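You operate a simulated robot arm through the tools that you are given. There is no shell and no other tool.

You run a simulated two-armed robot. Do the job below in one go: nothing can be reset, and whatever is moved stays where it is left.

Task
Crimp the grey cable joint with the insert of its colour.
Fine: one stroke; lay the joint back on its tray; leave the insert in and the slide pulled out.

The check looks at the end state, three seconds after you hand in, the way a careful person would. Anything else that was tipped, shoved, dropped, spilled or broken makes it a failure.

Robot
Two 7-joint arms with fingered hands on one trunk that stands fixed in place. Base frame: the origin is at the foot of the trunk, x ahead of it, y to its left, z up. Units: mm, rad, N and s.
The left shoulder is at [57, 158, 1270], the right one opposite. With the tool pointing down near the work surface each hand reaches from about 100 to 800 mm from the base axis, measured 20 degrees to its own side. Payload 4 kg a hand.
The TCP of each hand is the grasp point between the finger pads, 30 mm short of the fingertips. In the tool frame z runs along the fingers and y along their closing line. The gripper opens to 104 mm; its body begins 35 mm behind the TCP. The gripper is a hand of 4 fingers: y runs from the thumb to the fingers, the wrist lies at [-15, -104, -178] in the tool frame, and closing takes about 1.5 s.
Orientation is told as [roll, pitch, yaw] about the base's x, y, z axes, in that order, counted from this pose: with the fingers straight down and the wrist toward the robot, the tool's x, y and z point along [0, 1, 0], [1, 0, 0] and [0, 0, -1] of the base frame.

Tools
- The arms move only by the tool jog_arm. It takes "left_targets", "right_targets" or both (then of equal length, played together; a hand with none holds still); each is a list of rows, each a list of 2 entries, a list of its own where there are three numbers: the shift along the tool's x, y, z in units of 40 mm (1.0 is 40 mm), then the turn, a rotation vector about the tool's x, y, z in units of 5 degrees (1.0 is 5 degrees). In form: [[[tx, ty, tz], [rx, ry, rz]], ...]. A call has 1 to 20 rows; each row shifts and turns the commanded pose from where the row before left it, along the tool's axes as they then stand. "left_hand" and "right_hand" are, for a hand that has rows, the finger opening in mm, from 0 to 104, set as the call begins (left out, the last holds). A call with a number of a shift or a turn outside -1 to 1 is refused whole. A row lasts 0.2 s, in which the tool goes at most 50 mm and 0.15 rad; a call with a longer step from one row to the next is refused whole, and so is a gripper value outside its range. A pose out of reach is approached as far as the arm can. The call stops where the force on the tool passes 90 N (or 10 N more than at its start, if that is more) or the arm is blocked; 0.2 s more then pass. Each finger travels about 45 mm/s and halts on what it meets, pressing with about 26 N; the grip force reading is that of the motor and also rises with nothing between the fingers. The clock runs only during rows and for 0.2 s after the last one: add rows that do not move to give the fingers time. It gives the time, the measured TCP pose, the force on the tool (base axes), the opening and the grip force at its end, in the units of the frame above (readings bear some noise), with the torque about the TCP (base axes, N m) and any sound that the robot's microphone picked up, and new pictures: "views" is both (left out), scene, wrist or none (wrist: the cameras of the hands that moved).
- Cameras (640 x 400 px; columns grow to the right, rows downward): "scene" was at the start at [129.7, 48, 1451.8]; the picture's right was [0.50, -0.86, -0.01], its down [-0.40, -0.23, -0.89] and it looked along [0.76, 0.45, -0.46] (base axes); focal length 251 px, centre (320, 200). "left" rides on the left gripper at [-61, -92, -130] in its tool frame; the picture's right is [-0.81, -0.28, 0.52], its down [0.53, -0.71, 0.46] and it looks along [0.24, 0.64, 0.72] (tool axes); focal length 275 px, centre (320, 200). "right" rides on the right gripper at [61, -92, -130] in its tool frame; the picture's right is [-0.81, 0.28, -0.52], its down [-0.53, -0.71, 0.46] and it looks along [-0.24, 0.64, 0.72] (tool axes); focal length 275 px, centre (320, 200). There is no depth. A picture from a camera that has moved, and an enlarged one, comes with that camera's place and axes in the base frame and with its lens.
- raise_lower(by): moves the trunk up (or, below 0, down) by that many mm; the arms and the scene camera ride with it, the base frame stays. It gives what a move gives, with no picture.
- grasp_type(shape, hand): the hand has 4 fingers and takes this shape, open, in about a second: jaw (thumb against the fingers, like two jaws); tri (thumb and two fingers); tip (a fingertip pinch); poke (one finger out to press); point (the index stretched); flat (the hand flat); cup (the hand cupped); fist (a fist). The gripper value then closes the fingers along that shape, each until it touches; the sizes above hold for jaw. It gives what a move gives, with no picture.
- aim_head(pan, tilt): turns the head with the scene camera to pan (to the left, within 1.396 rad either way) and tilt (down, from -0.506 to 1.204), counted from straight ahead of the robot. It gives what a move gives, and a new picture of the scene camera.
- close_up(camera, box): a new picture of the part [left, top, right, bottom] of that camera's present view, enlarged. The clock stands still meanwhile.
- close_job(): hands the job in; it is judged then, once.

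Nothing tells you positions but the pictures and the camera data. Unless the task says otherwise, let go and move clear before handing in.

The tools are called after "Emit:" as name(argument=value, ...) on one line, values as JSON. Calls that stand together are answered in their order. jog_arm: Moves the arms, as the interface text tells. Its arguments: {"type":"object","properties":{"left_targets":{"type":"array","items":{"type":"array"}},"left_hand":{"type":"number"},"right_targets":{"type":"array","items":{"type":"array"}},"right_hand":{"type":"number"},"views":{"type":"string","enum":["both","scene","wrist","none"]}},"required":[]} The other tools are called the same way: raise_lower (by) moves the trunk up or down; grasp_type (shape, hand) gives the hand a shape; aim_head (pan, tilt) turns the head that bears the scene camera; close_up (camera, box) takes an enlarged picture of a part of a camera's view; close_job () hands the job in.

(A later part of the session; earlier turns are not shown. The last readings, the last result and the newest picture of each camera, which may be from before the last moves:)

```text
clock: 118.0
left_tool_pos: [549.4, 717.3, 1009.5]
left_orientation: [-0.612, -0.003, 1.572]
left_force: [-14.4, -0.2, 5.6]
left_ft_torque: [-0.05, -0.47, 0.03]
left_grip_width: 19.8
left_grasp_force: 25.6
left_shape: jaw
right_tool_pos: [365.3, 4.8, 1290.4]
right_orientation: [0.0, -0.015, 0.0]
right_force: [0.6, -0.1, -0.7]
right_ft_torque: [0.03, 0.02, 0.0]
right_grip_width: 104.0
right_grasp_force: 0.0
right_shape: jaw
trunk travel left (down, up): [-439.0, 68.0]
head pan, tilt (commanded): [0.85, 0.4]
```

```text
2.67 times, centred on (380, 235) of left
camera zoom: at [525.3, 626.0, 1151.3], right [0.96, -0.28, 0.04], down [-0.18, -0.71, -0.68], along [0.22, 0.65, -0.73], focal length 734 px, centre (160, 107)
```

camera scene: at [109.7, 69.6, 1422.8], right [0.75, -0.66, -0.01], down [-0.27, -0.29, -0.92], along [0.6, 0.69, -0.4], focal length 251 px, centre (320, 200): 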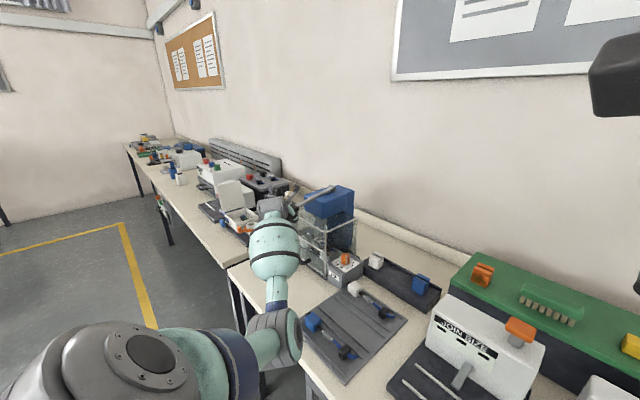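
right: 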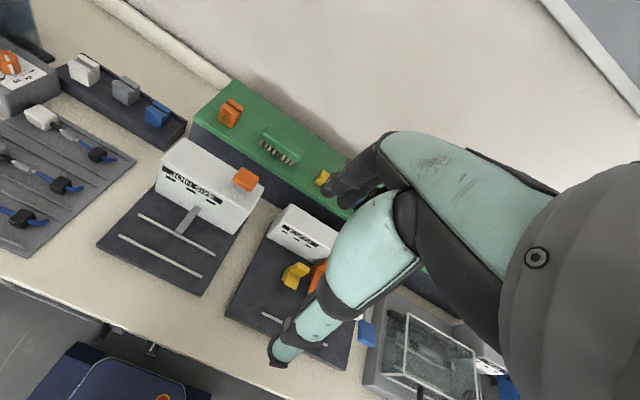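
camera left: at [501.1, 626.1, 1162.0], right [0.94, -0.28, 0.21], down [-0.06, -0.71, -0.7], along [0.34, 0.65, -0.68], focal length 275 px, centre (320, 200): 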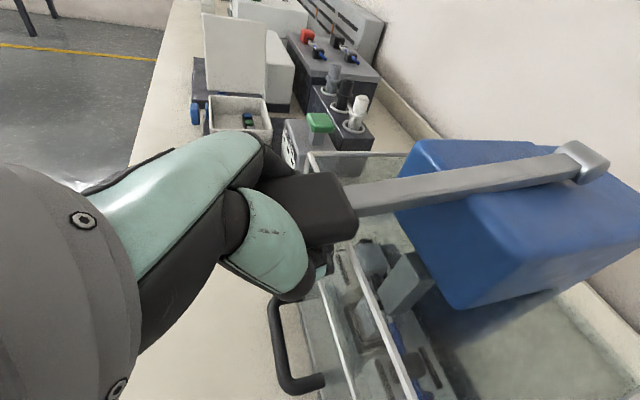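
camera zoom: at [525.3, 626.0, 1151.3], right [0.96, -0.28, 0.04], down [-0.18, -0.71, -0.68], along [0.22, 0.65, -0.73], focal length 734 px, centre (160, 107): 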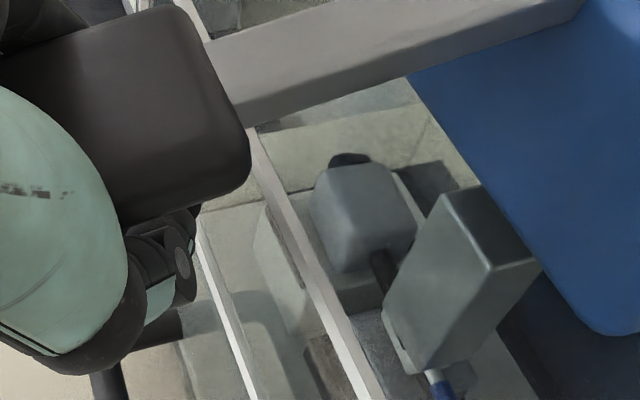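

Emit:
jog_arm(left_targets=[[[0.022, 0, 0.092], [0, 0, 0]], [[0.022, 0, 0.092], [0, 0, 0]]], left_hand=15, views="none")

Emit:
close_up(camera="scene", box=[280, 170, 360, 245])

Emit:
close_up(camera="left", box=[280, 160, 480, 310])

```text
clock: 118.6
left_tool_pos: [550.5, 717.4, 1009.2]
left_orientation: [-0.616, -0.008, 1.572]
left_force: [-18.5, -0.4, 21.4]
left_ft_torque: [-0.21, -0.35, -0.03]
left_grip_width: 20.0
left_grasp_force: 26.3
left_shape: jaw
right_tool_pos: [361.5, 3.3, 1290.3]
right_orientation: [0.002, -0.016, 0.001]
right_force: [-0.1, -0.6, -0.9]
right_ft_torque: [-0.03, -0.01, -0.02]
right_grip_width: 103.9
right_grasp_force: 0.1
right_shape: jaw
trunk travel left (down, up): [-439.0, 68.0]
head pan, tilt (commanded): [0.85, 0.4]
```

```text
5.33 times, centred on (320, 208) of scene
camera zoom: at [104.6, 68.7, 1423.3], right [0.75, -0.66, -0.01], down [-0.26, -0.29, -0.92], along [0.6, 0.69, -0.39], focal length 1337 px, centre (320, 160)
```

zoom: 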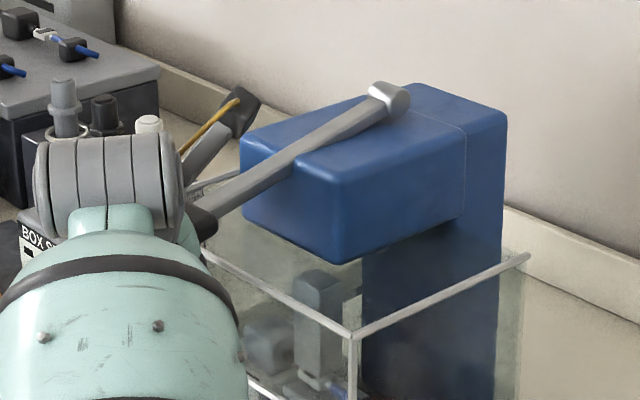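

```text
2.67 times, centred on (380, 235) of left
camera zoom: at [525.3, 625.2, 1149.5], right [0.96, -0.27, 0.04], down [-0.17, -0.71, -0.69], along [0.22, 0.65, -0.73], focal length 734 px, centre (160, 107)
```

zoom: 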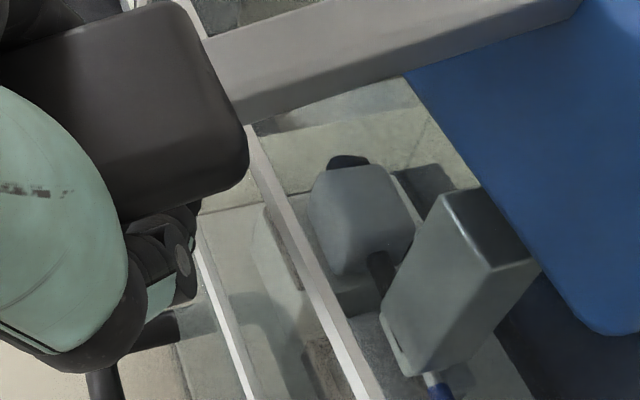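

Resistance has jumped (21 N) with no further motion – either the barrel being crimped or the stop. I'll push a little more and watch.

Emit:
jog_arm(left_targets=[[[0.022, 0, 0.092], [0, 0, 0]], [[0.022, 0, 0.092], [0, 0, 0]]], left_hand=15, views="none")

Emit:
close_up(camera="scene", box=[280, 170, 360, 245])

Emit:
close_up(camera="left", box=[280, 160, 480, 310])

```text
clock: 119.2
left_tool_pos: [550.7, 717.7, 1007.4]
left_orientation: [-0.624, -0.018, 1.575]
left_force: [-21.7, -3.0, 38.1]
left_ft_torque: [-0.26, -0.1, -0.05]
left_grip_width: 19.9
left_grasp_force: 26.4
left_shape: jaw
right_tool_pos: [360.7, 0.6, 1291.4]
right_orientation: [0.002, -0.019, 0.0]
right_force: [-0.7, -0.1, -0.9]
right_ft_torque: [0.0, 0.0, -0.01]
right_grip_width: 103.9
right_grasp_force: 0.1
right_shape: jaw
trunk travel left (down, up): [-439.0, 68.0]
head pan, tilt (commanded): [0.85, 0.4]
```

```text
5.33 times, centred on (320, 208) of scene
camera zoom: at [101.9, 65.9, 1423.7], right [0.75, -0.66, -0.01], down [-0.26, -0.29, -0.92], along [0.6, 0.69, -0.39], focal length 1337 px, centre (320, 160)
```

zoom: 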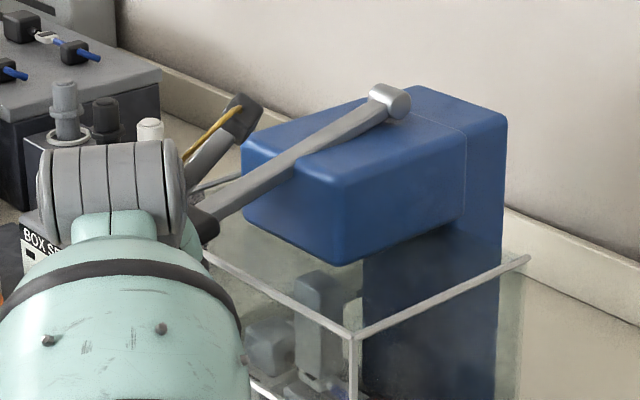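

```text
2.67 times, centred on (380, 235) of left
camera zoom: at [524.9, 624.1, 1147.5], right [0.96, -0.27, 0.05], down [-0.16, -0.7, -0.69], along [0.22, 0.66, -0.72], focal length 734 px, centre (160, 107)
```

zoom: 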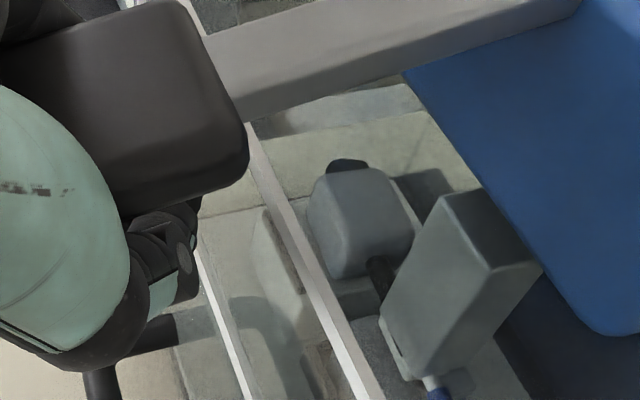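

Emit:
jog_arm(left_targets=[[[0.022, 0, 0.092], [0, 0, 0]], [[0.022, 0, 0.092], [0, 0, 0]], [[0.022, 0, 0.092], [0, 0, 0]]], left_hand=15, views="none")

Emit:
close_up(camera="scene", box=[280, 170, 360, 245])

Emit:
close_up(camera="left", box=[280, 160, 480, 310])

```text
clock: 120.0
left_tool_pos: [551.1, 718.0, 1006.5]
left_orientation: [-0.639, -0.027, 1.578]
left_force: [-5.1, 4.4, 53.8]
left_ft_torque: [-0.46, 0.94, -0.11]
left_grip_width: 20.5
left_grasp_force: 26.5
left_shape: jaw
right_tool_pos: [353.6, -0.3, 1294.1]
right_orientation: [0.006, -0.024, 0.001]
right_force: [1.4, -0.4, 1.7]
right_ft_torque: [-0.04, 0.06, 0.03]
right_grip_width: 103.9
right_grasp_force: 0.1
right_shape: jaw
trunk travel left (down, up): [-439.0, 68.0]
head pan, tilt (commanded): [0.85, 0.4]
```

```text
5.33 times, centred on (320, 208) of scene
camera zoom: at [79.1, 64.7, 1425.1], right [0.75, -0.66, 0.0], down [-0.25, -0.29, -0.93], along [0.61, 0.69, -0.38], focal length 1337 px, centre (320, 160)
```

zoom: 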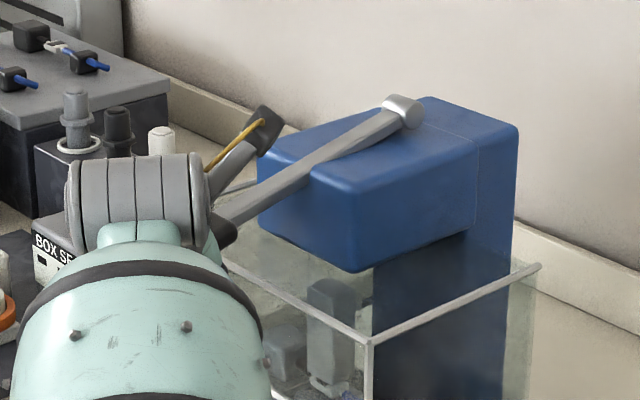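

```text
2.67 times, centred on (380, 235) of left
camera zoom: at [522.8, 622.7, 1145.2], right [0.96, -0.27, 0.06], down [-0.15, -0.7, -0.7], along [0.23, 0.66, -0.71], focal length 734 px, centre (160, 107)
```

zoom: 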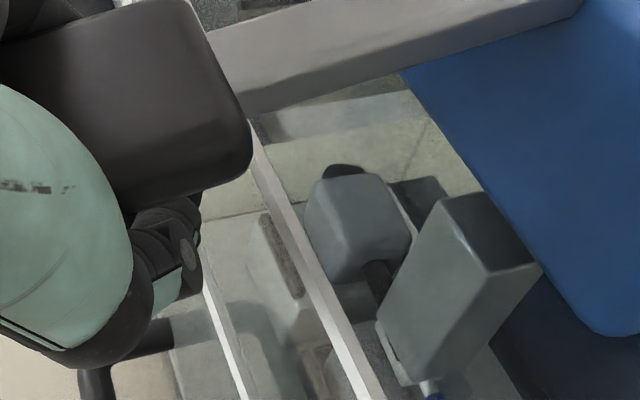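

Emit:
close_up(camera="scene", box=[306, 214, 342, 246])

Emit:
close_up(camera="left", box=[370, 230, 460, 310])

```text
12.50 times, centred on (324, 230) of scene
camera zoom: at [79.1, 64.7, 1425.1], right [0.75, -0.66, 0.0], down [-0.25, -0.29, -0.93], along [0.61, 0.69, -0.38], focal length 3134 px, centre (270, -175)
```

zoom: 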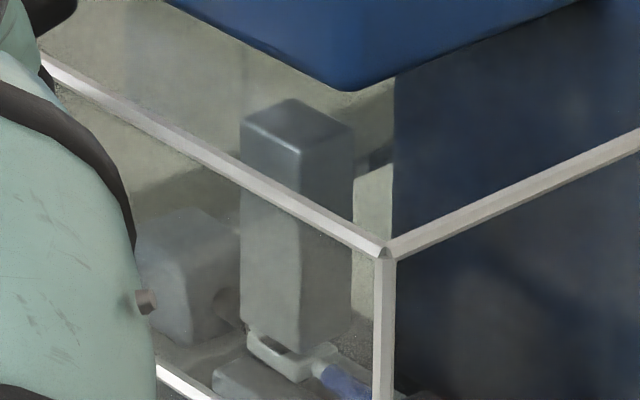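

```text
5.00 times, centred on (415, 270) of left
camera zoom: at [522.8, 622.7, 1145.2], right [0.96, -0.27, 0.06], down [-0.15, -0.7, -0.7], along [0.23, 0.66, -0.71], focal length 1376 px, centre (-155, -150)
```

zoom: 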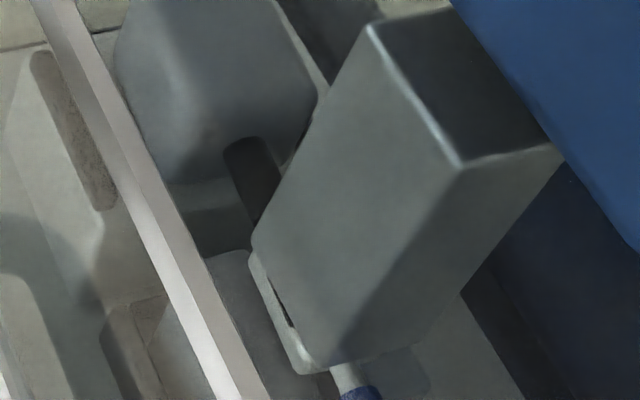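

Emit:
jog_arm(left_targets=[[[0.022, 0, 0.092], [0, 0, 0]], [[0.022, 0, 0.092], [0, 0, 0]], [[0, 0, 0], [0, 0, 0]]], left_hand=15, views="none")

Emit:
close_up(camera="left", box=[280, 130, 520, 310])

Emit:
close_up(camera="scene", box=[290, 180, 350, 245])

```text
clock: 120.8
left_tool_pos: [551.5, 718.3, 1005.9]
left_orientation: [-0.645, -0.035, 1.581]
left_force: [-24.4, -4.3, 65.3]
left_ft_torque: [-0.23, 0.41, -0.07]
left_grip_width: 20.8
left_grasp_force: 25.9
left_shape: jaw
right_tool_pos: [353.7, -3.9, 1293.3]
right_orientation: [0.008, -0.024, 0.001]
right_force: [-0.3, -0.9, 0.1]
right_ft_torque: [-0.02, 0.02, 0.0]
right_grip_width: 104.0
right_grasp_force: 0.1
right_shape: jaw
trunk travel left (down, up): [-439.0, 68.0]
head pan, tilt (commanded): [0.85, 0.4]
```

```text
2.22 times, centred on (400, 220) of left
camera zoom: at [523.4, 621.8, 1143.4], right [0.96, -0.27, 0.06], down [-0.15, -0.69, -0.71], along [0.23, 0.67, -0.7], focal length 612 px, centre (142, 156)
```

zoom: 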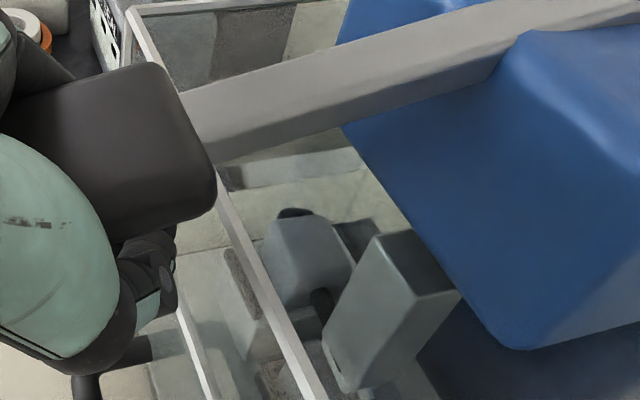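

```text
6.15 times, centred on (320, 212) of scene
camera zoom: at [61.3, 60.9, 1426.2], right [0.75, -0.66, 0.01], down [-0.24, -0.28, -0.93], along [0.62, 0.7, -0.37], focal length 1543 px, centre (320, 123)
```

zoom: 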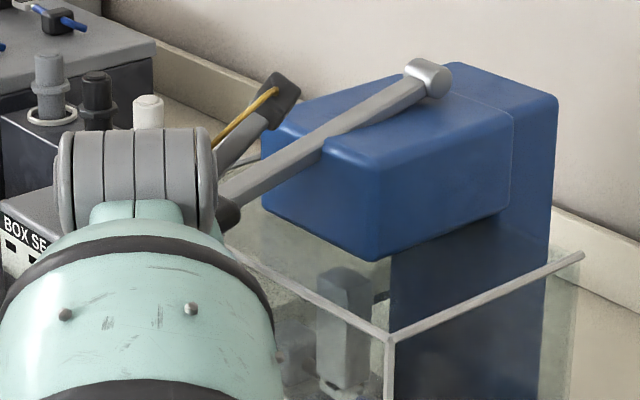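

Emit:
jog_arm(left_targets=[[[0.022, 0, 0.092], [0, 0, 0]], [[0.022, 0, 0.092], [0, 0, 0]], [[0, 0, 0], [0, 0, 0]]], left_hand=15, views="none")

Emit:
close_up(camera="left", box=[360, 200, 480, 310])

```text
clock: 121.6
left_tool_pos: [552.1, 719.0, 1004.1]
left_orientation: [-0.654, -0.041, 1.584]
left_force: [-30.3, -8.6, 77.6]
left_ft_torque: [-0.32, 0.44, -0.04]
left_grip_width: 20.7
left_grasp_force: 25.6
left_shape: jaw
right_tool_pos: [351.8, -5.0, 1293.7]
right_orientation: [0.011, -0.025, 0.001]
right_force: [-0.3, 1.2, 0.0]
right_ft_torque: [-0.01, 0.0, 0.02]
right_grip_width: 103.9
right_grasp_force: 0.1
right_shape: jaw
trunk travel left (down, up): [-439.0, 68.0]
head pan, tilt (commanded): [0.85, 0.4]
```

```text
3.64 times, centred on (420, 255) of left
camera zoom: at [523.2, 620.9, 1141.8], right [0.96, -0.26, 0.07], down [-0.14, -0.69, -0.71], along [0.24, 0.68, -0.7], focal length 1001 px, centre (-44, 0)
```

zoom: 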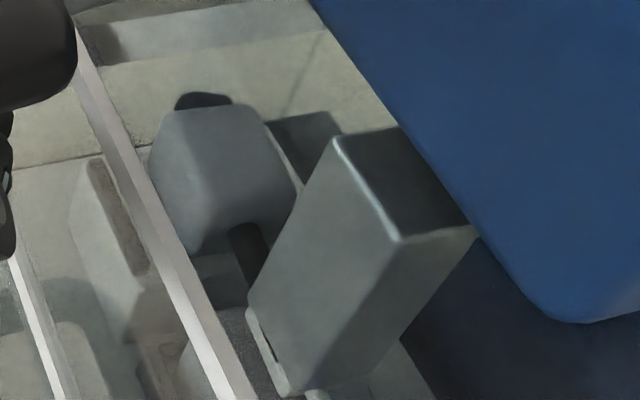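

The reaction is exactly along the lever's tangent (84 N total), the ram sits right down on the insert with the barrel pressed into the groove, and the lever no longer moves: that's the bottom of the stroke. I'll now relax and let the lever back up under control.

Emit:
jog_arm(left_targets=[[[-0.022, 0, -0.092], [0, 0, 0]], [[-0.022, 0, -0.092], [0, 0, 0]], [[-0.022, 0, -0.092], [0, 0, 0]], [[-0.022, 0, -0.092], [0, 0, 0]], [[-0.022, 0, -0.092], [0, 0, 0]], [[-0.022, 0, -0.092], [0, 0, 0]], [[-0.022, 0, -0.092], [0, 0, 0]], [[0, 0, 0], [0, 0, 0]]], left_hand=15, views="none")

Emit:
close_up(camera="left", box=[240, 130, 480, 310])

Emit:
close_up(camera="scene", box=[270, 170, 350, 245])

```text
clock: 123.4
left_tool_pos: [549.7, 718.0, 1006.2]
left_orientation: [-0.624, -0.016, 1.575]
left_force: [-13.4, -2.4, 39.7]
left_ft_torque: [0.25, 0.2, 0.16]
left_grip_width: 20.6
left_grasp_force: 26.0
left_shape: jaw
right_tool_pos: [361.9, 1.0, 1290.3]
right_orientation: [0.006, -0.017, -0.001]
right_force: [-0.2, -0.2, 0.2]
right_ft_torque: [-0.01, 0.0, 0.03]
right_grip_width: 103.9
right_grasp_force: 0.1
right_shape: jaw
trunk travel left (down, up): [-439.0, 68.0]
head pan, tilt (commanded): [0.85, 0.4]
```

```text
2.22 times, centred on (360, 220) of left
camera zoom: at [524.9, 623.9, 1146.0], right [0.96, -0.27, 0.05], down [-0.16, -0.7, -0.69], along [0.22, 0.66, -0.72], focal length 612 px, centre (231, 156)
```

zoom: 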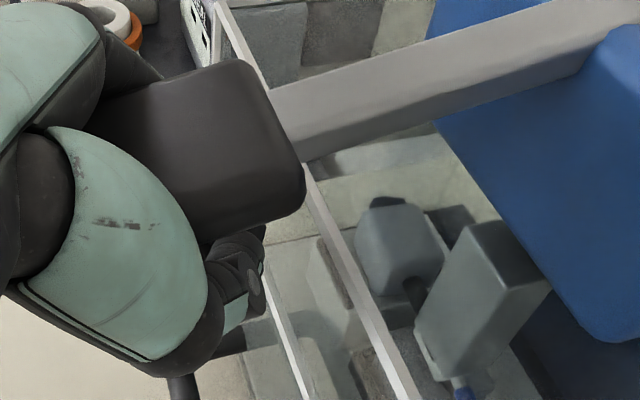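

```text
5.33 times, centred on (310, 208) of scene
camera zoom: at [77.4, 65.3, 1425.1], right [0.75, -0.66, 0.01], down [-0.25, -0.29, -0.93], along [0.61, 0.69, -0.38], focal length 1337 px, centre (373, 160)
```

zoom: 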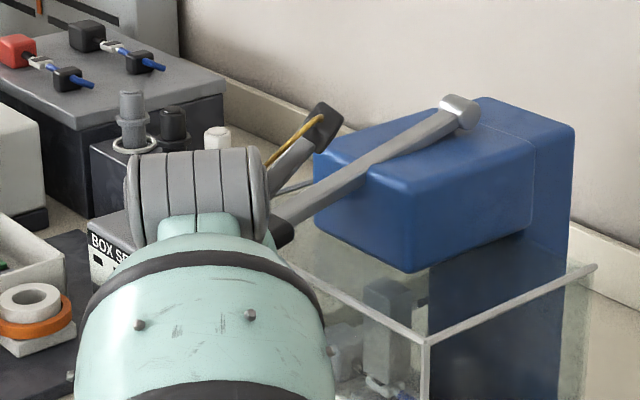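

Emit:
jog_arm(left_targets=[[[-0.022, 0, -0.092], [0, 0, 0]], [[-0.022, 0, -0.092], [0, 0, 0]], [[-0.022, 0, -0.092], [0, 0, 0]], [[-0.022, 0, -0.092], [0, 0, 0]], [[0, 0, 0], [0, 0, 0]], [[0, 0, 0], [0, 0, 0]]], left_hand=15, views="none")

Emit:
close_up(camera="left", box=[240, 130, 480, 310])

```text
clock: 124.8
left_tool_pos: [551.2, 716.9, 1008.5]
left_orientation: [-0.608, 0.001, 1.567]
left_force: [-13.2, 0.1, 5.0]
left_ft_torque: [0.12, -0.49, 0.23]
left_grip_width: 20.3
left_grasp_force: 25.8
left_shape: jaw
right_tool_pos: [365.3, 5.3, 1290.3]
right_orientation: [0.001, -0.016, -0.001]
right_force: [-0.2, -0.1, 0.2]
right_ft_torque: [0.0, 0.0, 0.01]
right_grip_width: 103.9
right_grasp_force: 0.0
right_shape: jaw
trunk travel left (down, up): [-439.0, 68.0]
head pan, tilt (commanded): [0.85, 0.4]
```

```text
2.22 times, centred on (360, 220) of left
camera zoom: at [526.3, 625.8, 1149.5], right [0.96, -0.28, 0.04], down [-0.18, -0.71, -0.68], along [0.22, 0.64, -0.73], focal length 612 px, centre (231, 156)
```

zoom: 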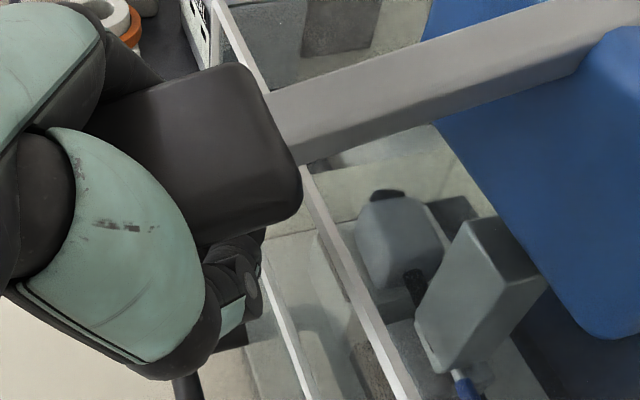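

Emit:
jog_arm(left_targets=[[[-0.068, 0, -0.206], [0, 0, 0]], [[-0.068, 0, -0.206], [0, 0, 0]], [[-0.085, 0, -0.2], [0, 0, 0]], [[-0.085, 0, -0.2], [0, 0, 0]], [[-0.102, 0, -0.192], [0, 0, 0]], [[-0.102, 0, -0.192], [0, 0, 0]]], left_hand=15, views="none")

Emit:
close_up(camera="left", box=[240, 130, 480, 310])

Emit:
close_up(camera="scene", box=[260, 150, 360, 245])

```text
clock: 126.2
left_tool_pos: [545.2, 717.3, 1057.3]
left_orientation: [-0.603, 0.0, 1.566]
left_force: [15.7, 5.0, 1.8]
left_ft_torque: [-0.31, 0.81, -0.09]
left_grip_width: 20.5
left_grasp_force: 25.9
left_shape: jaw
right_tool_pos: [372.1, 6.4, 1289.0]
right_orientation: [0.0, -0.009, 0.0]
right_force: [-0.8, 0.8, -0.2]
right_ft_torque: [0.0, 0.02, 0.0]
right_grip_width: 104.0
right_grasp_force: 0.0
right_shape: jaw
trunk travel left (down, up): [-439.0, 68.0]
head pan, tilt (commanded): [0.85, 0.4]
```

```text
2.22 times, centred on (360, 220) of left
camera zoom: at [521.4, 625.6, 1198.6], right [0.96, -0.28, 0.04], down [-0.18, -0.71, -0.68], along [0.22, 0.64, -0.73], focal length 612 px, centre (231, 156)
```

zoom: 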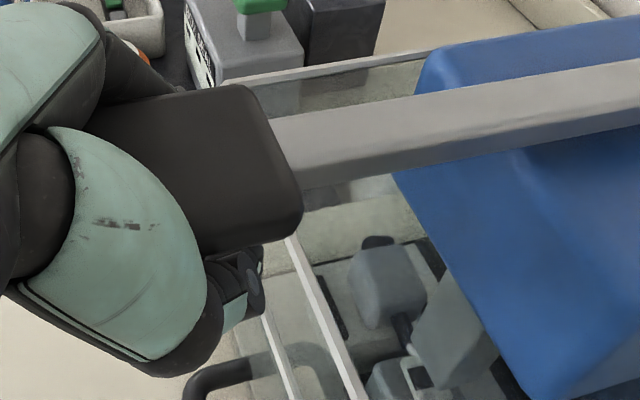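

```text
4.21 times, centred on (310, 198) of scene
camera zoom: at [115.5, 72.0, 1422.2], right [0.75, -0.66, -0.01], down [-0.27, -0.29, -0.92], along [0.6, 0.69, -0.4], focal length 1056 px, centre (362, 210)
```

zoom: 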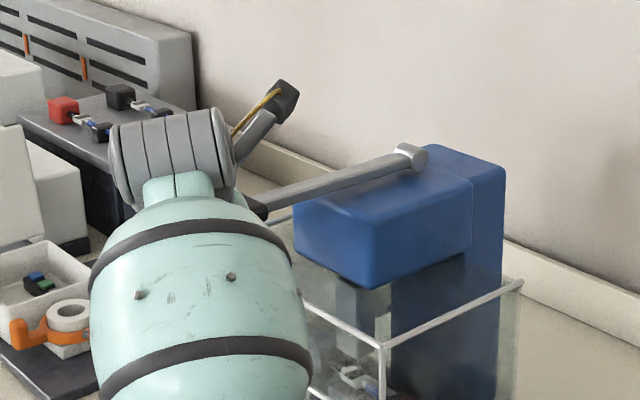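

Emit:
jog_arm(left_targets=[[[-0.15, 0, -0.165], [0, 0, 0]], [[-0.15, 0, -0.165], [0, 0, 0]], [[-0.16, 0, -0.152], [0, 0, 0]], [[-0.16, 0, -0.152], [0, 0, 0]], [[-0.16, 0, -0.15], [0, 0, 0]]], left_hand=15, views="none")

Emit:
close_up(camera="left", box=[240, 130, 520, 340])

Emit:
close_up(camera="scene", box=[260, 150, 360, 245])

```text
clock: 127.4
left_tool_pos: [550.1, 718.4, 1098.5]
left_orientation: [-0.601, 0.004, 1.567]
left_force: [5.4, -10.4, -9.3]
left_ft_torque: [0.45, 0.15, 0.32]
left_grip_width: 19.7
left_grasp_force: 25.9
left_shape: jaw
right_tool_pos: [369.7, 6.0, 1287.7]
right_orientation: [0.0, -0.011, 0.002]
right_force: [0.2, -0.1, -0.5]
right_ft_torque: [-0.02, -0.03, 0.0]
right_grip_width: 104.1
right_grasp_force: 0.1
right_shape: jaw
trunk travel left (down, up): [-439.0, 68.0]
head pan, tilt (commanded): [0.85, 0.4]
```

```text
1.90 times, centred on (380, 235) of left
camera zoom: at [527.2, 626.8, 1241.2], right [0.96, -0.28, 0.03], down [-0.18, -0.71, -0.67], along [0.21, 0.64, -0.74], focal length 524 px, centre (206, 133)
```

zoom: 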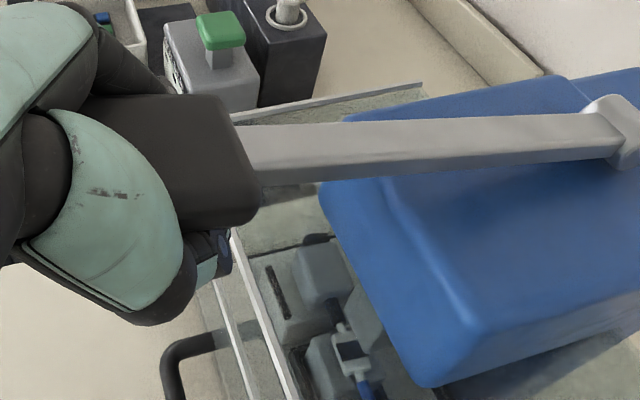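

```text
4.21 times, centred on (310, 198) of scene
camera zoom: at [113.9, 71.6, 1422.2], right [0.75, -0.66, -0.01], down [-0.27, -0.29, -0.92], along [0.6, 0.69, -0.4], focal length 1056 px, centre (362, 210)
```

zoom: 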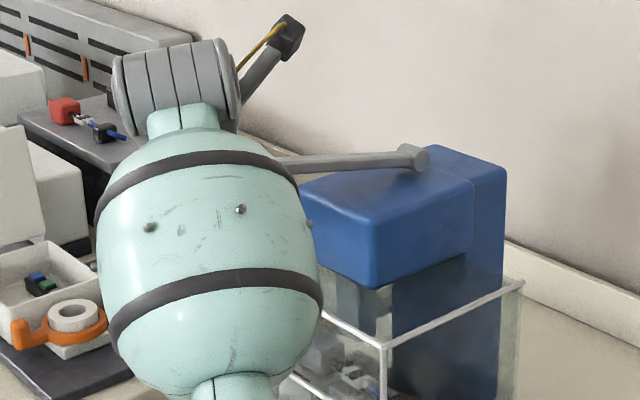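

The barrel now shows a dark crimp indent: the stroke worked. I'll bring the lever the last few millimetres up to its rest position.

Emit:
jog_arm(left_targets=[[[-0.08, 0, -0.075], [0, 0, 0]], [[-0.08, 0, -0.075], [0, 0, 0]], [[0, 0, 0], [0, 0, 0]]], left_hand=15, views="none")

Emit:
close_up(camera="scene", box=[260, 150, 360, 245])

Emit:
close_up(camera="left", box=[340, 230, 460, 330])

```text
clock: 128.2
left_tool_pos: [552.5, 718.5, 1101.9]
left_orientation: [-0.595, 0.008, 1.569]
left_force: [-8.8, -16.5, -37.1]
left_ft_torque: [1.03, -0.55, 0.11]
left_grip_width: 21.6
left_grasp_force: 25.9
left_shape: jaw
right_tool_pos: [370.2, 8.1, 1288.4]
right_orientation: [-0.003, -0.011, 0.0]
right_force: [0.0, 0.0, 0.3]
right_ft_torque: [0.02, 0.01, 0.02]
right_grip_width: 103.9
right_grasp_force: 0.0
right_shape: jaw
trunk travel left (down, up): [-439.0, 68.0]
head pan, tilt (commanded): [0.85, 0.4]
```

```text
4.21 times, centred on (310, 198) of scene
camera zoom: at [114.3, 73.8, 1422.0], right [0.75, -0.66, -0.01], down [-0.27, -0.29, -0.92], along [0.6, 0.69, -0.4], focal length 1056 px, centre (362, 210)
```

zoom: 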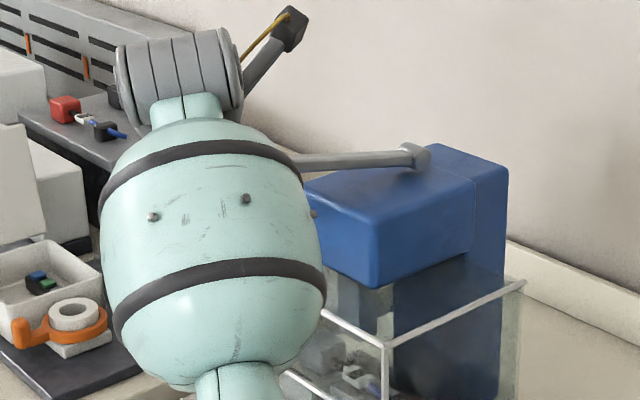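

```text
4.00 times, centred on (400, 280) of left
camera zoom: at [529.6, 628.0, 1245.4], right [0.96, -0.28, 0.03], down [-0.19, -0.72, -0.67], along [0.21, 0.64, -0.74], focal length 1101 px, centre (0, -120)
```

zoom: 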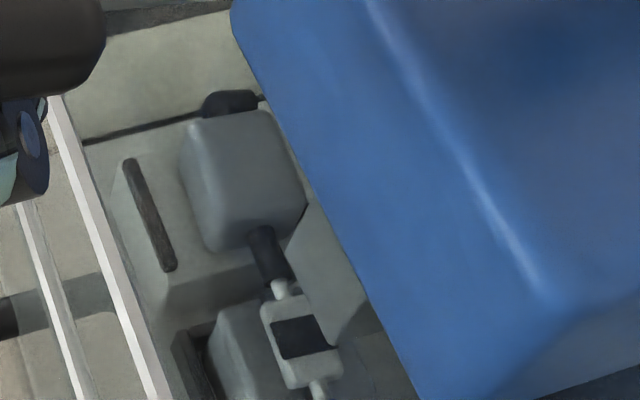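

The lever is at its upper stop, and the barrel clearly shows the crimp mark. I'll relax, open the hand and withdraw from the lever.

Emit:
jog_arm(left_targets=[[[0.12, 0, 0.12], [0, 0, 0]], [[0, 0, 0], [0, 0, 0]]], left_hand=15, views="none")

Emit:
jog_arm(left_targets=[[[0, 0, 0], [0, 0, 0]], [[0, 0, 0], [0, 0, 0]], [[0, 0, 0], [0, 0, 0]], [[0, 0, 0], [0, 0, 0]], [[0, 0, 0], [0, 0, 0]], [[0, 0, 0], [0, 0, 0]]], left_hand=76, views="none")

Emit:
close_up(camera="left", box=[240, 130, 520, 340])

```text
clock: 128.8
left_tool_pos: [551.5, 718.6, 1102.1]
left_orientation: [-0.604, 0.003, 1.567]
left_force: [-1.4, -11.1, -23.2]
left_ft_torque: [0.72, -0.18, 0.1]
left_grip_width: 21.3
left_grasp_force: 25.9
left_shape: jaw
right_tool_pos: [371.4, 8.0, 1288.6]
right_orientation: [-0.001, -0.01, 0.001]
right_force: [0.4, -0.4, -0.5]
right_ft_torque: [0.01, -0.01, -0.01]
right_grip_width: 104.0
right_grasp_force: 0.0
right_shape: jaw
trunk travel left (down, up): [-439.0, 68.0]
head pan, tilt (commanded): [0.85, 0.4]
```

```text
clock: 130.2
left_tool_pos: [550.9, 718.1, 1103.9]
left_orientation: [-0.606, -0.001, 1.569]
left_force: [0.6, 0.4, 0.1]
left_ft_torque: [0.04, 0.0, 0.01]
left_grip_width: 75.6
left_grasp_force: 0.0
left_shape: jaw
right_tool_pos: [368.3, 5.5, 1289.0]
right_orientation: [0.001, -0.013, 0.0]
right_force: [-0.7, 0.4, -0.4]
right_ft_torque: [0.0, -0.01, 0.01]
right_grip_width: 103.9
right_grasp_force: 0.1
right_shape: jaw
trunk travel left (down, up): [-439.0, 68.0]
head pan, tilt (commanded): [0.85, 0.4]
```

```text
1.90 times, centred on (380, 235) of left
camera zoom: at [526.3, 626.5, 1245.4], right [0.96, -0.28, 0.04], down [-0.18, -0.71, -0.68], along [0.21, 0.64, -0.73], focal length 524 px, centre (206, 133)
```

zoom: 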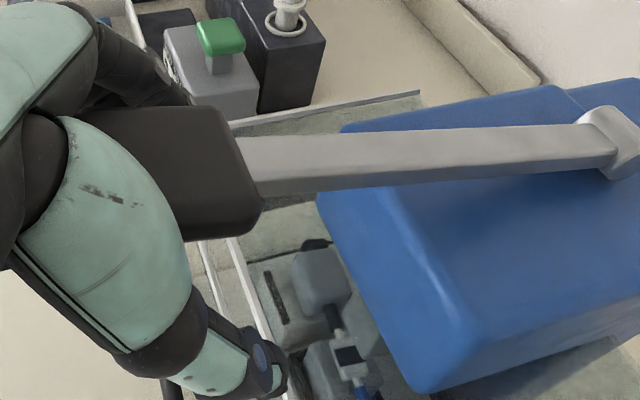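

Emit:
jog_arm(left_targets=[[[0, 0, -0.4], [0, 0, 0]], [[0, 0, -0.6], [0, 0, 0]], [[0, 0, -0.9], [0, 0, 0]], [[0, 0, -0.9], [0, 0, 0]], [[0.9, 0, 0.1], [0, 0, 0]], [[0.9, 0, 0.3], [0, 0, 0]], [[0.9, 0, 0.3], [0, 0, 0]], [[0, 0, 0], [0, 0, 0]]], left_hand=76, views="both")

Emit:
close_up(camera="scene", box=[240, 140, 380, 260])

```text
clock: 132.0
left_tool_pos: [412.3, 719.8, 1112.0]
left_orientation: [-0.608, 0.0, 1.569]
left_force: [0.5, -0.1, -0.5]
left_ft_torque: [0.01, -0.01, -0.01]
left_grip_width: 75.7
left_grasp_force: 0.0
left_shape: jaw
right_tool_pos: [367.7, 6.0, 1288.4]
right_orientation: [0.0, -0.012, 0.0]
right_force: [0.0, 0.6, 0.1]
right_ft_torque: [0.02, 0.01, -0.02]
right_grip_width: 103.9
right_grasp_force: 0.1
right_shape: jaw
trunk travel left (down, up): [-439.0, 68.0]
head pan, tilt (commanded): [0.85, 0.4]
camera scene: at [111.7, 71.7, 1422.5], right [0.75, -0.66, -0.01], down [-0.27, -0.29, -0.92], along [0.6, 0.69, -0.4], focal length 251 px, centre (320, 200)
camera left: at [389.8, 627.8, 1254.1], right [0.96, -0.28, 0.04], down [-0.18, -0.71, -0.68], along [0.21, 0.65, -0.73], focal length 275 px, centre (320, 200)
```

scene: 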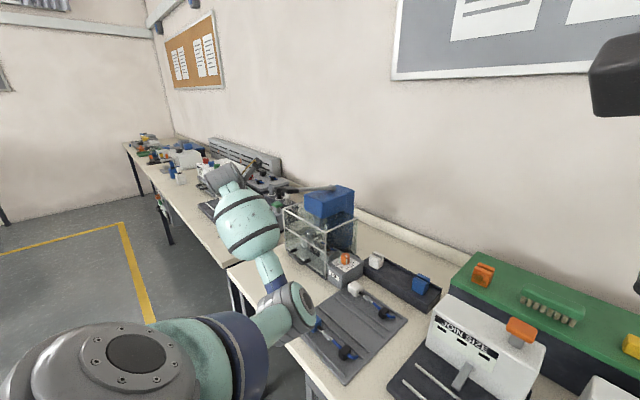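
left: 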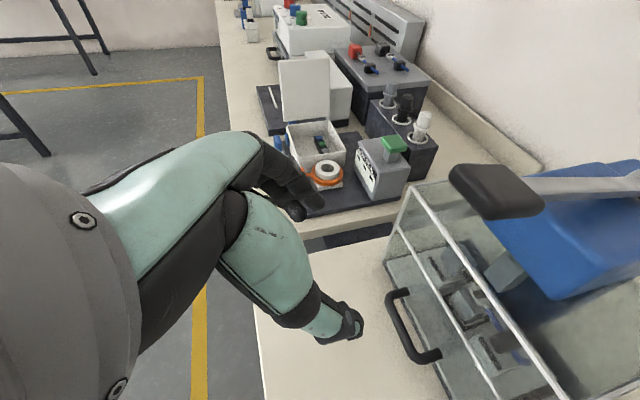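

```text
3.33 times, centred on (310, 200) of scene
camera zoom: at [111.7, 71.7, 1422.5], right [0.75, -0.66, -0.01], down [-0.27, -0.29, -0.92], along [0.6, 0.69, -0.4], focal length 836 px, centre (353, 200)
```

zoom: 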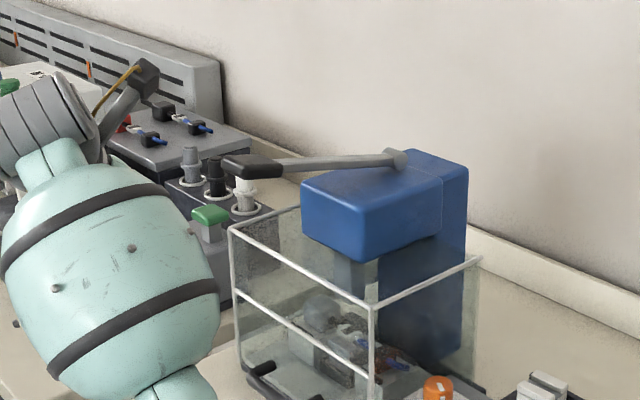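

Lever is back at rest. Now I reverse the hand rotation to the handle-gripping orientation, then lower the trunk again.

Emit:
jog_arm(left_targets=[[[0, 0, 0], [0, 0, 1]], [[0, 0, 0], [0, 0, 1]], [[0, 0, 0], [0, 0, 1]], [[0, 0, 0], [0, 0, 1]], [[0, 0, 0], [0, 0, 1]], [[0, 0, 0], [0, 0, 1]], [[0, 0, 0], [0, 0, 1]], [[0, 0, 0], [0, 0, 1]], [[0, 0, 0], [0, 0, 1]], [[0, 0, 0], [0, 0, 1]], [[0, 0, 0], [0, 0, 1]], [[0, 0, 0], [0, 0, 1]], [[0, 0, 0], [0, 0, 1]], [[0, 0, 0], [0, 0, 1]], [[0, 0, 0], [0, 0, 1]], [[0, 0, 0], [0, 0, 1]], [[0, 0, 0], [0, 0, 1]], [[0, 0, 0], [0, 0, 1]], [[0, 0, 0], [-1, 0, 0]], [[0, -0.6, -0.5], [-0.2, 0, 0]]], left_hand=30, views="none")

Emit:
raise_lower(by=-200)

Emit:
jog_arm(left_targets=[[[0, 0, 0], [0, 0, 0]]], left_hand=30, views="both")

```text
clock: 136.2
left_tool_pos: [380.2, 720.5, 1113.1]
left_orientation: [0.0, -0.713, -0.003]
left_force: [0.1, 0.4, -0.1]
left_ft_torque: [0.0, 0.04, 0.01]
left_grip_width: 30.0
left_grasp_force: 0.0
left_shape: jaw
right_tool_pos: [366.8, 5.6, 1289.3]
right_orientation: [-0.001, -0.013, 0.002]
right_force: [-0.5, 0.0, -0.2]
right_ft_torque: [-0.01, 0.04, 0.01]
right_grip_width: 103.8
right_grasp_force: 0.1
right_shape: jaw
trunk travel left (down, up): [-439.0, 68.0]
head pan, tilt (commanded): [0.85, 0.4]
```

```text
clock: 138.4
left_tool_pos: [381.6, 719.4, 912.7]
left_orientation: [0.003, -0.711, -0.002]
left_force: [0.2, -0.1, -0.5]
left_ft_torque: [-0.02, 0.02, -0.02]
left_grip_width: 30.3
left_grasp_force: 0.1
left_shape: jaw
right_tool_pos: [367.7, 6.3, 1088.9]
right_orientation: [0.0, -0.011, 0.001]
right_force: [0.5, -0.5, 0.6]
right_ft_torque: [-0.01, -0.01, 0.03]
right_grip_width: 104.1
right_grasp_force: 0.0
right_shape: jaw
trunk travel left (down, up): [-239.0, 268.0]
head pan, tilt (commanded): [0.85, 0.4]
```

```text
clock: 138.8
left_tool_pos: [380.7, 719.9, 912.1]
left_orientation: [0.002, -0.713, -0.001]
left_force: [0.1, 1.2, 0.6]
left_ft_torque: [-0.01, -0.01, 0.0]
left_grip_width: 30.5
left_grasp_force: 0.0
left_shape: jaw
right_tool_pos: [367.9, 6.8, 1088.8]
right_orientation: [0.0, -0.011, 0.0]
right_force: [-0.5, -0.4, -0.4]
right_ft_torque: [-0.01, 0.03, -0.02]
right_grip_width: 103.9
right_grasp_force: 0.1
right_shape: jaw
trunk travel left (down, up): [-239.0, 268.0]
head pan, tilt (commanded): [0.85, 0.4]
camera scene: at [108.6, 71.7, 1222.7], right [0.75, -0.66, -0.01], down [-0.27, -0.29, -0.92], along [0.6, 0.69, -0.4], focal length 251 px, centre (320, 200)
camera left: at [227.1, 658.6, 951.0], right [0.13, -0.81, -0.57], down [-0.24, 0.53, -0.81], along [0.96, 0.24, -0.13], focal length 275 px, centre (320, 200)
```

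scene: 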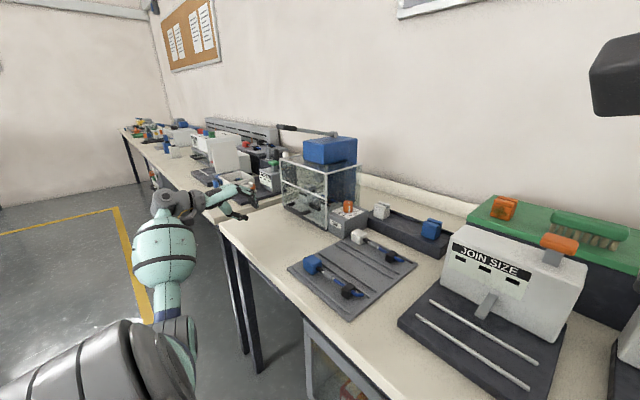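
left: 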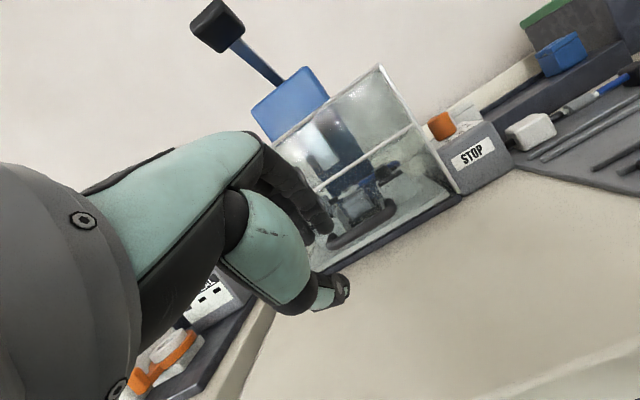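

Emit:
jog_arm(left_targets=[[[-0.009, 0.517, 0.5625], [0, 0, 0]], [[-0.009, 0.517, 0.5625], [0, 0, 0]], [[-0.009, 0.517, 0.5625], [0, 0, 0]], [[-0.009, 0.517, 0.5625], [0, 0, 0]], [[0, 0, 0], [0, 0, 0]]], left_hand=30, views="none")

Emit:
close_up(camera="scene", box=[250, 160, 330, 225])

Emit:
close_up(camera="left", box=[240, 120, 480, 330])

```text
clock: 140.0
left_tool_pos: [501.0, 717.6, 898.8]
left_orientation: [0.002, -0.713, -0.002]
left_force: [0.3, -0.7, -0.5]
left_ft_torque: [-0.05, 0.0, 0.0]
left_grip_width: 30.2
left_grasp_force: 0.0
left_shape: jaw
right_tool_pos: [366.9, 6.0, 1088.4]
right_orientation: [-0.001, -0.015, -0.002]
right_force: [0.7, -0.1, 0.5]
right_ft_torque: [-0.02, -0.01, 0.01]
right_grip_width: 104.1
right_grasp_force: 0.0
right_shape: jaw
trunk travel left (down, up): [-239.0, 268.0]
head pan, tilt (commanded): [0.85, 0.4]
```

```text
6.15 times, centred on (290, 192) of scene
camera zoom: at [108.1, 71.7, 1222.7], right [0.75, -0.66, -0.01], down [-0.27, -0.29, -0.92], along [0.6, 0.69, -0.4], focal length 1543 px, centre (505, 246)
```

zoom: 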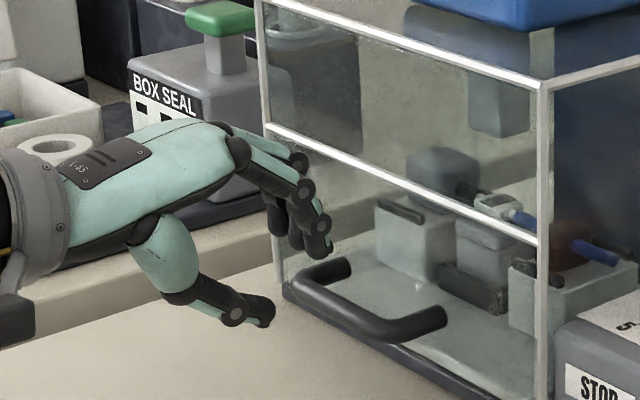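

```text
1.90 times, centred on (360, 225) of left
camera zoom: at [346.4, 656.5, 937.0], right [0.13, -0.81, -0.57], down [-0.24, 0.53, -0.81], along [0.96, 0.24, -0.13], focal length 524 px, centre (244, 152)
```

zoom: 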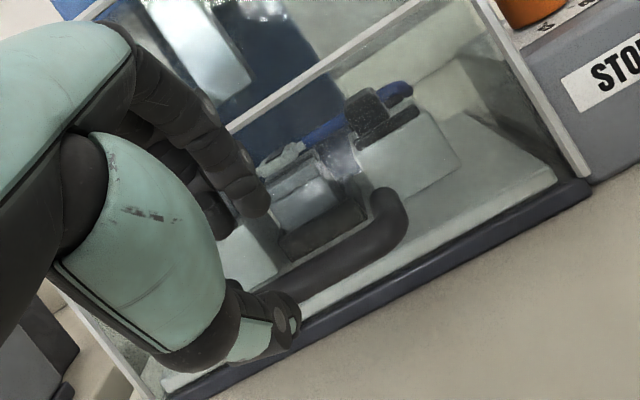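

Emit:
jog_arm(left_targets=[[[0.01, 0, 0.375], [0, 0, 0]], [[0.01, 0, 0.375], [0, 0, 0]], [[0, 0, 0.375], [0, 0, 0]], [[0, 0, 0.345], [0, 0, 0]], [[0, 0, 0], [0, 0, 0]]], left_hand=30, views="none")

Emit:
jog_arm(left_targets=[[[0, 0, 0], [0, 0, 0]], [[0, 0, 0], [0, 0, 0]], [[0, 0, 0], [0, 0, 0]], [[0, 0, 0], [0, 0, 0]], [[0, 0, 0], [0, 0, 0]]], left_hand=0, views="none")

Emit:
close_up(camera="scene", box=[250, 160, 330, 225])

```text
clock: 141.2
left_tool_pos: [540.3, 718.1, 852.5]
left_orientation: [0.004, -0.711, -0.003]
left_force: [0.3, -0.4, -0.2]
left_ft_torque: [0.01, 0.01, -0.02]
left_grip_width: 30.2
left_grasp_force: 0.0
left_shape: jaw
right_tool_pos: [367.4, 6.0, 1089.9]
right_orientation: [0.0, -0.012, -0.002]
right_force: [0.1, -1.4, 0.0]
right_ft_torque: [-0.03, -0.01, -0.03]
right_grip_width: 104.2
right_grasp_force: 0.1
right_shape: jaw
trunk travel left (down, up): [-239.0, 268.0]
head pan, tilt (commanded): [0.85, 0.4]
```

```text
clock: 142.4
left_tool_pos: [541.4, 716.8, 851.2]
left_orientation: [-0.002, -0.709, -0.002]
left_force: [0.9, -0.6, -6.4]
left_ft_torque: [-0.01, 0.04, -0.05]
left_grip_width: 0.0
left_grasp_force: 26.2
left_shape: jaw
right_tool_pos: [368.0, 7.8, 1088.2]
right_orientation: [-0.001, -0.011, 0.0]
right_force: [0.2, 0.0, 1.5]
right_ft_torque: [0.01, 0.01, 0.02]
right_grip_width: 104.0
right_grasp_force: 0.1
right_shape: jaw
trunk travel left (down, up): [-239.0, 268.0]
head pan, tilt (commanded): [0.85, 0.4]
```

```text
6.15 times, centred on (290, 192) of scene
camera zoom: at [109.7, 72.4, 1222.5], right [0.75, -0.66, -0.01], down [-0.27, -0.29, -0.92], along [0.6, 0.69, -0.4], focal length 1543 px, centre (505, 246)
```

zoom: 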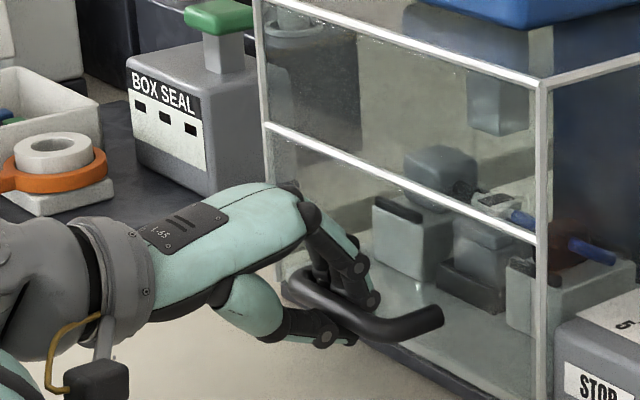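

Handle gripped. I'll pull the slide out slowly (40 mm/s) to keep the joint settled.

Emit:
jog_arm(left_targets=[[[0, -0.075, -0.065], [0, 0, 0]], [[0, -0.151, -0.131], [0, 0, 0]], [[0, -0.151, -0.131], [0, 0, 0]], [[0, -0.151, -0.131], [0, 0, 0]], [[0, -0.151, -0.131], [0, 0, 0]], [[0, -0.151, -0.131], [0, 0, 0]], [[0, -0.151, -0.131], [0, 0, 0]], [[0, -0.151, -0.131], [0, 0, 0]], [[0, -0.151, -0.131], [0, 0, 0]], [[0, -0.151, -0.131], [0, 0, 0]], [[0, 0, 0], [0, 0, 0]]], left_hand=0, views="none")

Emit:
close_up(camera="scene", box=[240, 140, 360, 230])

Emit:
jog_arm(left_targets=[[[0, -0.151, -0.131], [0, 0, 0]], [[0, -0.151, -0.131], [0, 0, 0]], [[0, -0.151, -0.131], [0, 0, 0]], [[0, -0.151, -0.131], [0, 0, 0]], [[0, -0.151, -0.131], [0, 0, 0]], [[0, -0.151, -0.131], [0, 0, 0]], [[0, -0.151, -0.131], [0, 0, 0]], [[0, -0.151, -0.131], [0, 0, 0]], [[0, -0.151, -0.131], [0, 0, 0]], [[0, 0, 0], [0, 0, 0]]], left_hand=0, views="none")

Emit:
close_up(camera="scene", box=[220, 140, 340, 240])

```text
clock: 144.8
left_tool_pos: [468.5, 719.0, 852.3]
left_orientation: [0.001, -0.71, -0.001]
left_force: [-0.3, -5.7, -14.6]
left_ft_torque: [0.0, 0.12, -0.15]
left_grip_width: 0.0
left_grasp_force: 25.8
left_shape: jaw
right_tool_pos: [368.8, 7.5, 1089.1]
right_orientation: [-0.001, -0.012, 0.0]
right_force: [0.1, 0.1, 0.3]
right_ft_torque: [0.03, -0.01, 0.0]
right_grip_width: 104.2
right_grasp_force: 0.1
right_shape: jaw
trunk travel left (down, up): [-239.0, 268.0]
head pan, tilt (commanded): [0.85, 0.4]
```

```text
4.44 times, centred on (300, 185) of scene
camera zoom: at [110.1, 72.6, 1222.4], right [0.75, -0.66, -0.01], down [-0.27, -0.29, -0.92], along [0.6, 0.69, -0.4], focal length 1114 px, centre (409, 267)
```

zoom: 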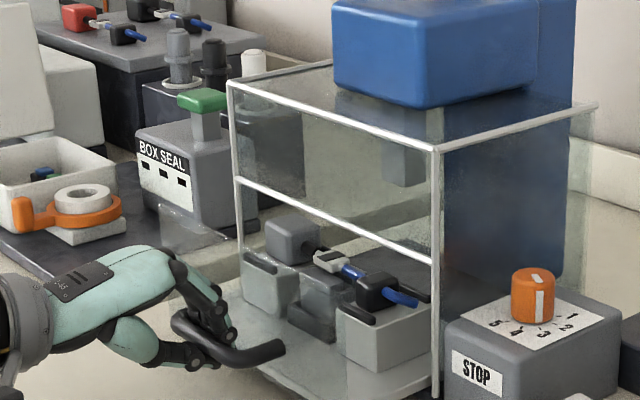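

```text
clock: 147.0
left_tool_pos: [393.5, 719.6, 851.8]
left_orientation: [-0.001, -0.709, -0.003]
left_force: [-0.7, -7.5, -17.7]
left_ft_torque: [-0.02, 0.16, -0.24]
left_grip_width: 0.1
left_grasp_force: 25.7
left_shape: jaw
right_tool_pos: [367.7, 7.3, 1089.7]
right_orientation: [-0.003, -0.011, 0.0]
right_force: [0.2, -0.6, -0.2]
right_ft_torque: [-0.02, 0.02, 0.0]
right_grip_width: 104.2
right_grasp_force: 0.0
right_shape: jaw
trunk travel left (down, up): [-239.0, 268.0]
head pan, tilt (commanded): [0.85, 0.4]
```

```text
4.00 times, centred on (280, 190) of scene
camera zoom: at [110.1, 73.0, 1222.4], right [0.75, -0.66, -0.01], down [-0.27, -0.29, -0.92], along [0.6, 0.69, -0.4], focal length 1003 px, centre (480, 240)
```

zoom: 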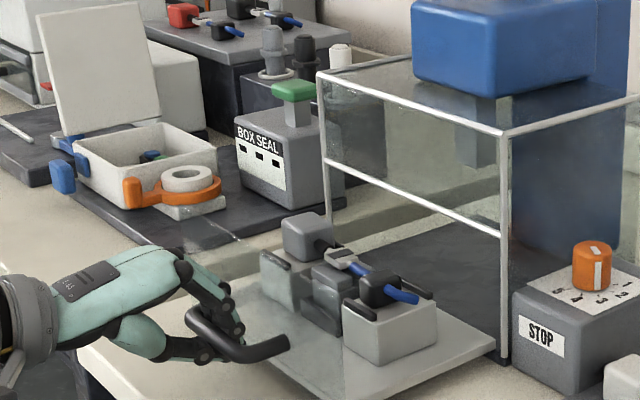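

Emit:
jog_arm(left_targets=[[[0, -0.151, -0.131], [0, 0, 0]], [[0, -0.151, -0.131], [0, 0, 0]], [[0, -0.075, -0.065], [0, 0, 0]], [[0, 0, 0], [0, 0, 0]]], left_hand=0, views="none")

Emit:
jog_arm(left_targets=[[[0, -0.06, -0.052], [0, 0, 0]], [[0, 0, 0], [0, 0, 0]]], left_hand=0, views="none")

```text
clock: 148.0
left_tool_pos: [377.5, 720.4, 852.5]
left_orientation: [0.001, -0.711, -0.004]
left_force: [14.3, -6.5, -14.8]
left_ft_torque: [0.0, 0.1, -0.21]
left_grip_width: 0.2
left_grasp_force: 26.6
left_shape: jaw
right_tool_pos: [370.5, 7.4, 1087.5]
right_orientation: [-0.003, -0.01, 0.001]
right_force: [0.8, 0.0, 0.2]
right_ft_torque: [-0.03, 0.0, -0.04]
right_grip_width: 103.9
right_grasp_force: 0.1
right_shape: jaw
trunk travel left (down, up): [-239.0, 268.0]
head pan, tilt (commanded): [0.85, 0.4]
```

```text
clock: 148.6
left_tool_pos: [376.0, 718.3, 851.5]
left_orientation: [0.001, -0.707, -0.003]
left_force: [28.4, -3.3, -14.3]
left_ft_torque: [0.02, 0.03, -0.2]
left_grip_width: 0.0
left_grasp_force: 26.1
left_shape: jaw
right_tool_pos: [371.6, 6.5, 1087.7]
right_orientation: [-0.003, -0.009, 0.001]
right_force: [-1.0, 0.5, 0.5]
right_ft_torque: [-0.04, -0.01, 0.01]
right_grip_width: 103.8
right_grasp_force: 0.0
right_shape: jaw
trunk travel left (down, up): [-239.0, 268.0]
head pan, tilt (commanded): [0.85, 0.4]
```

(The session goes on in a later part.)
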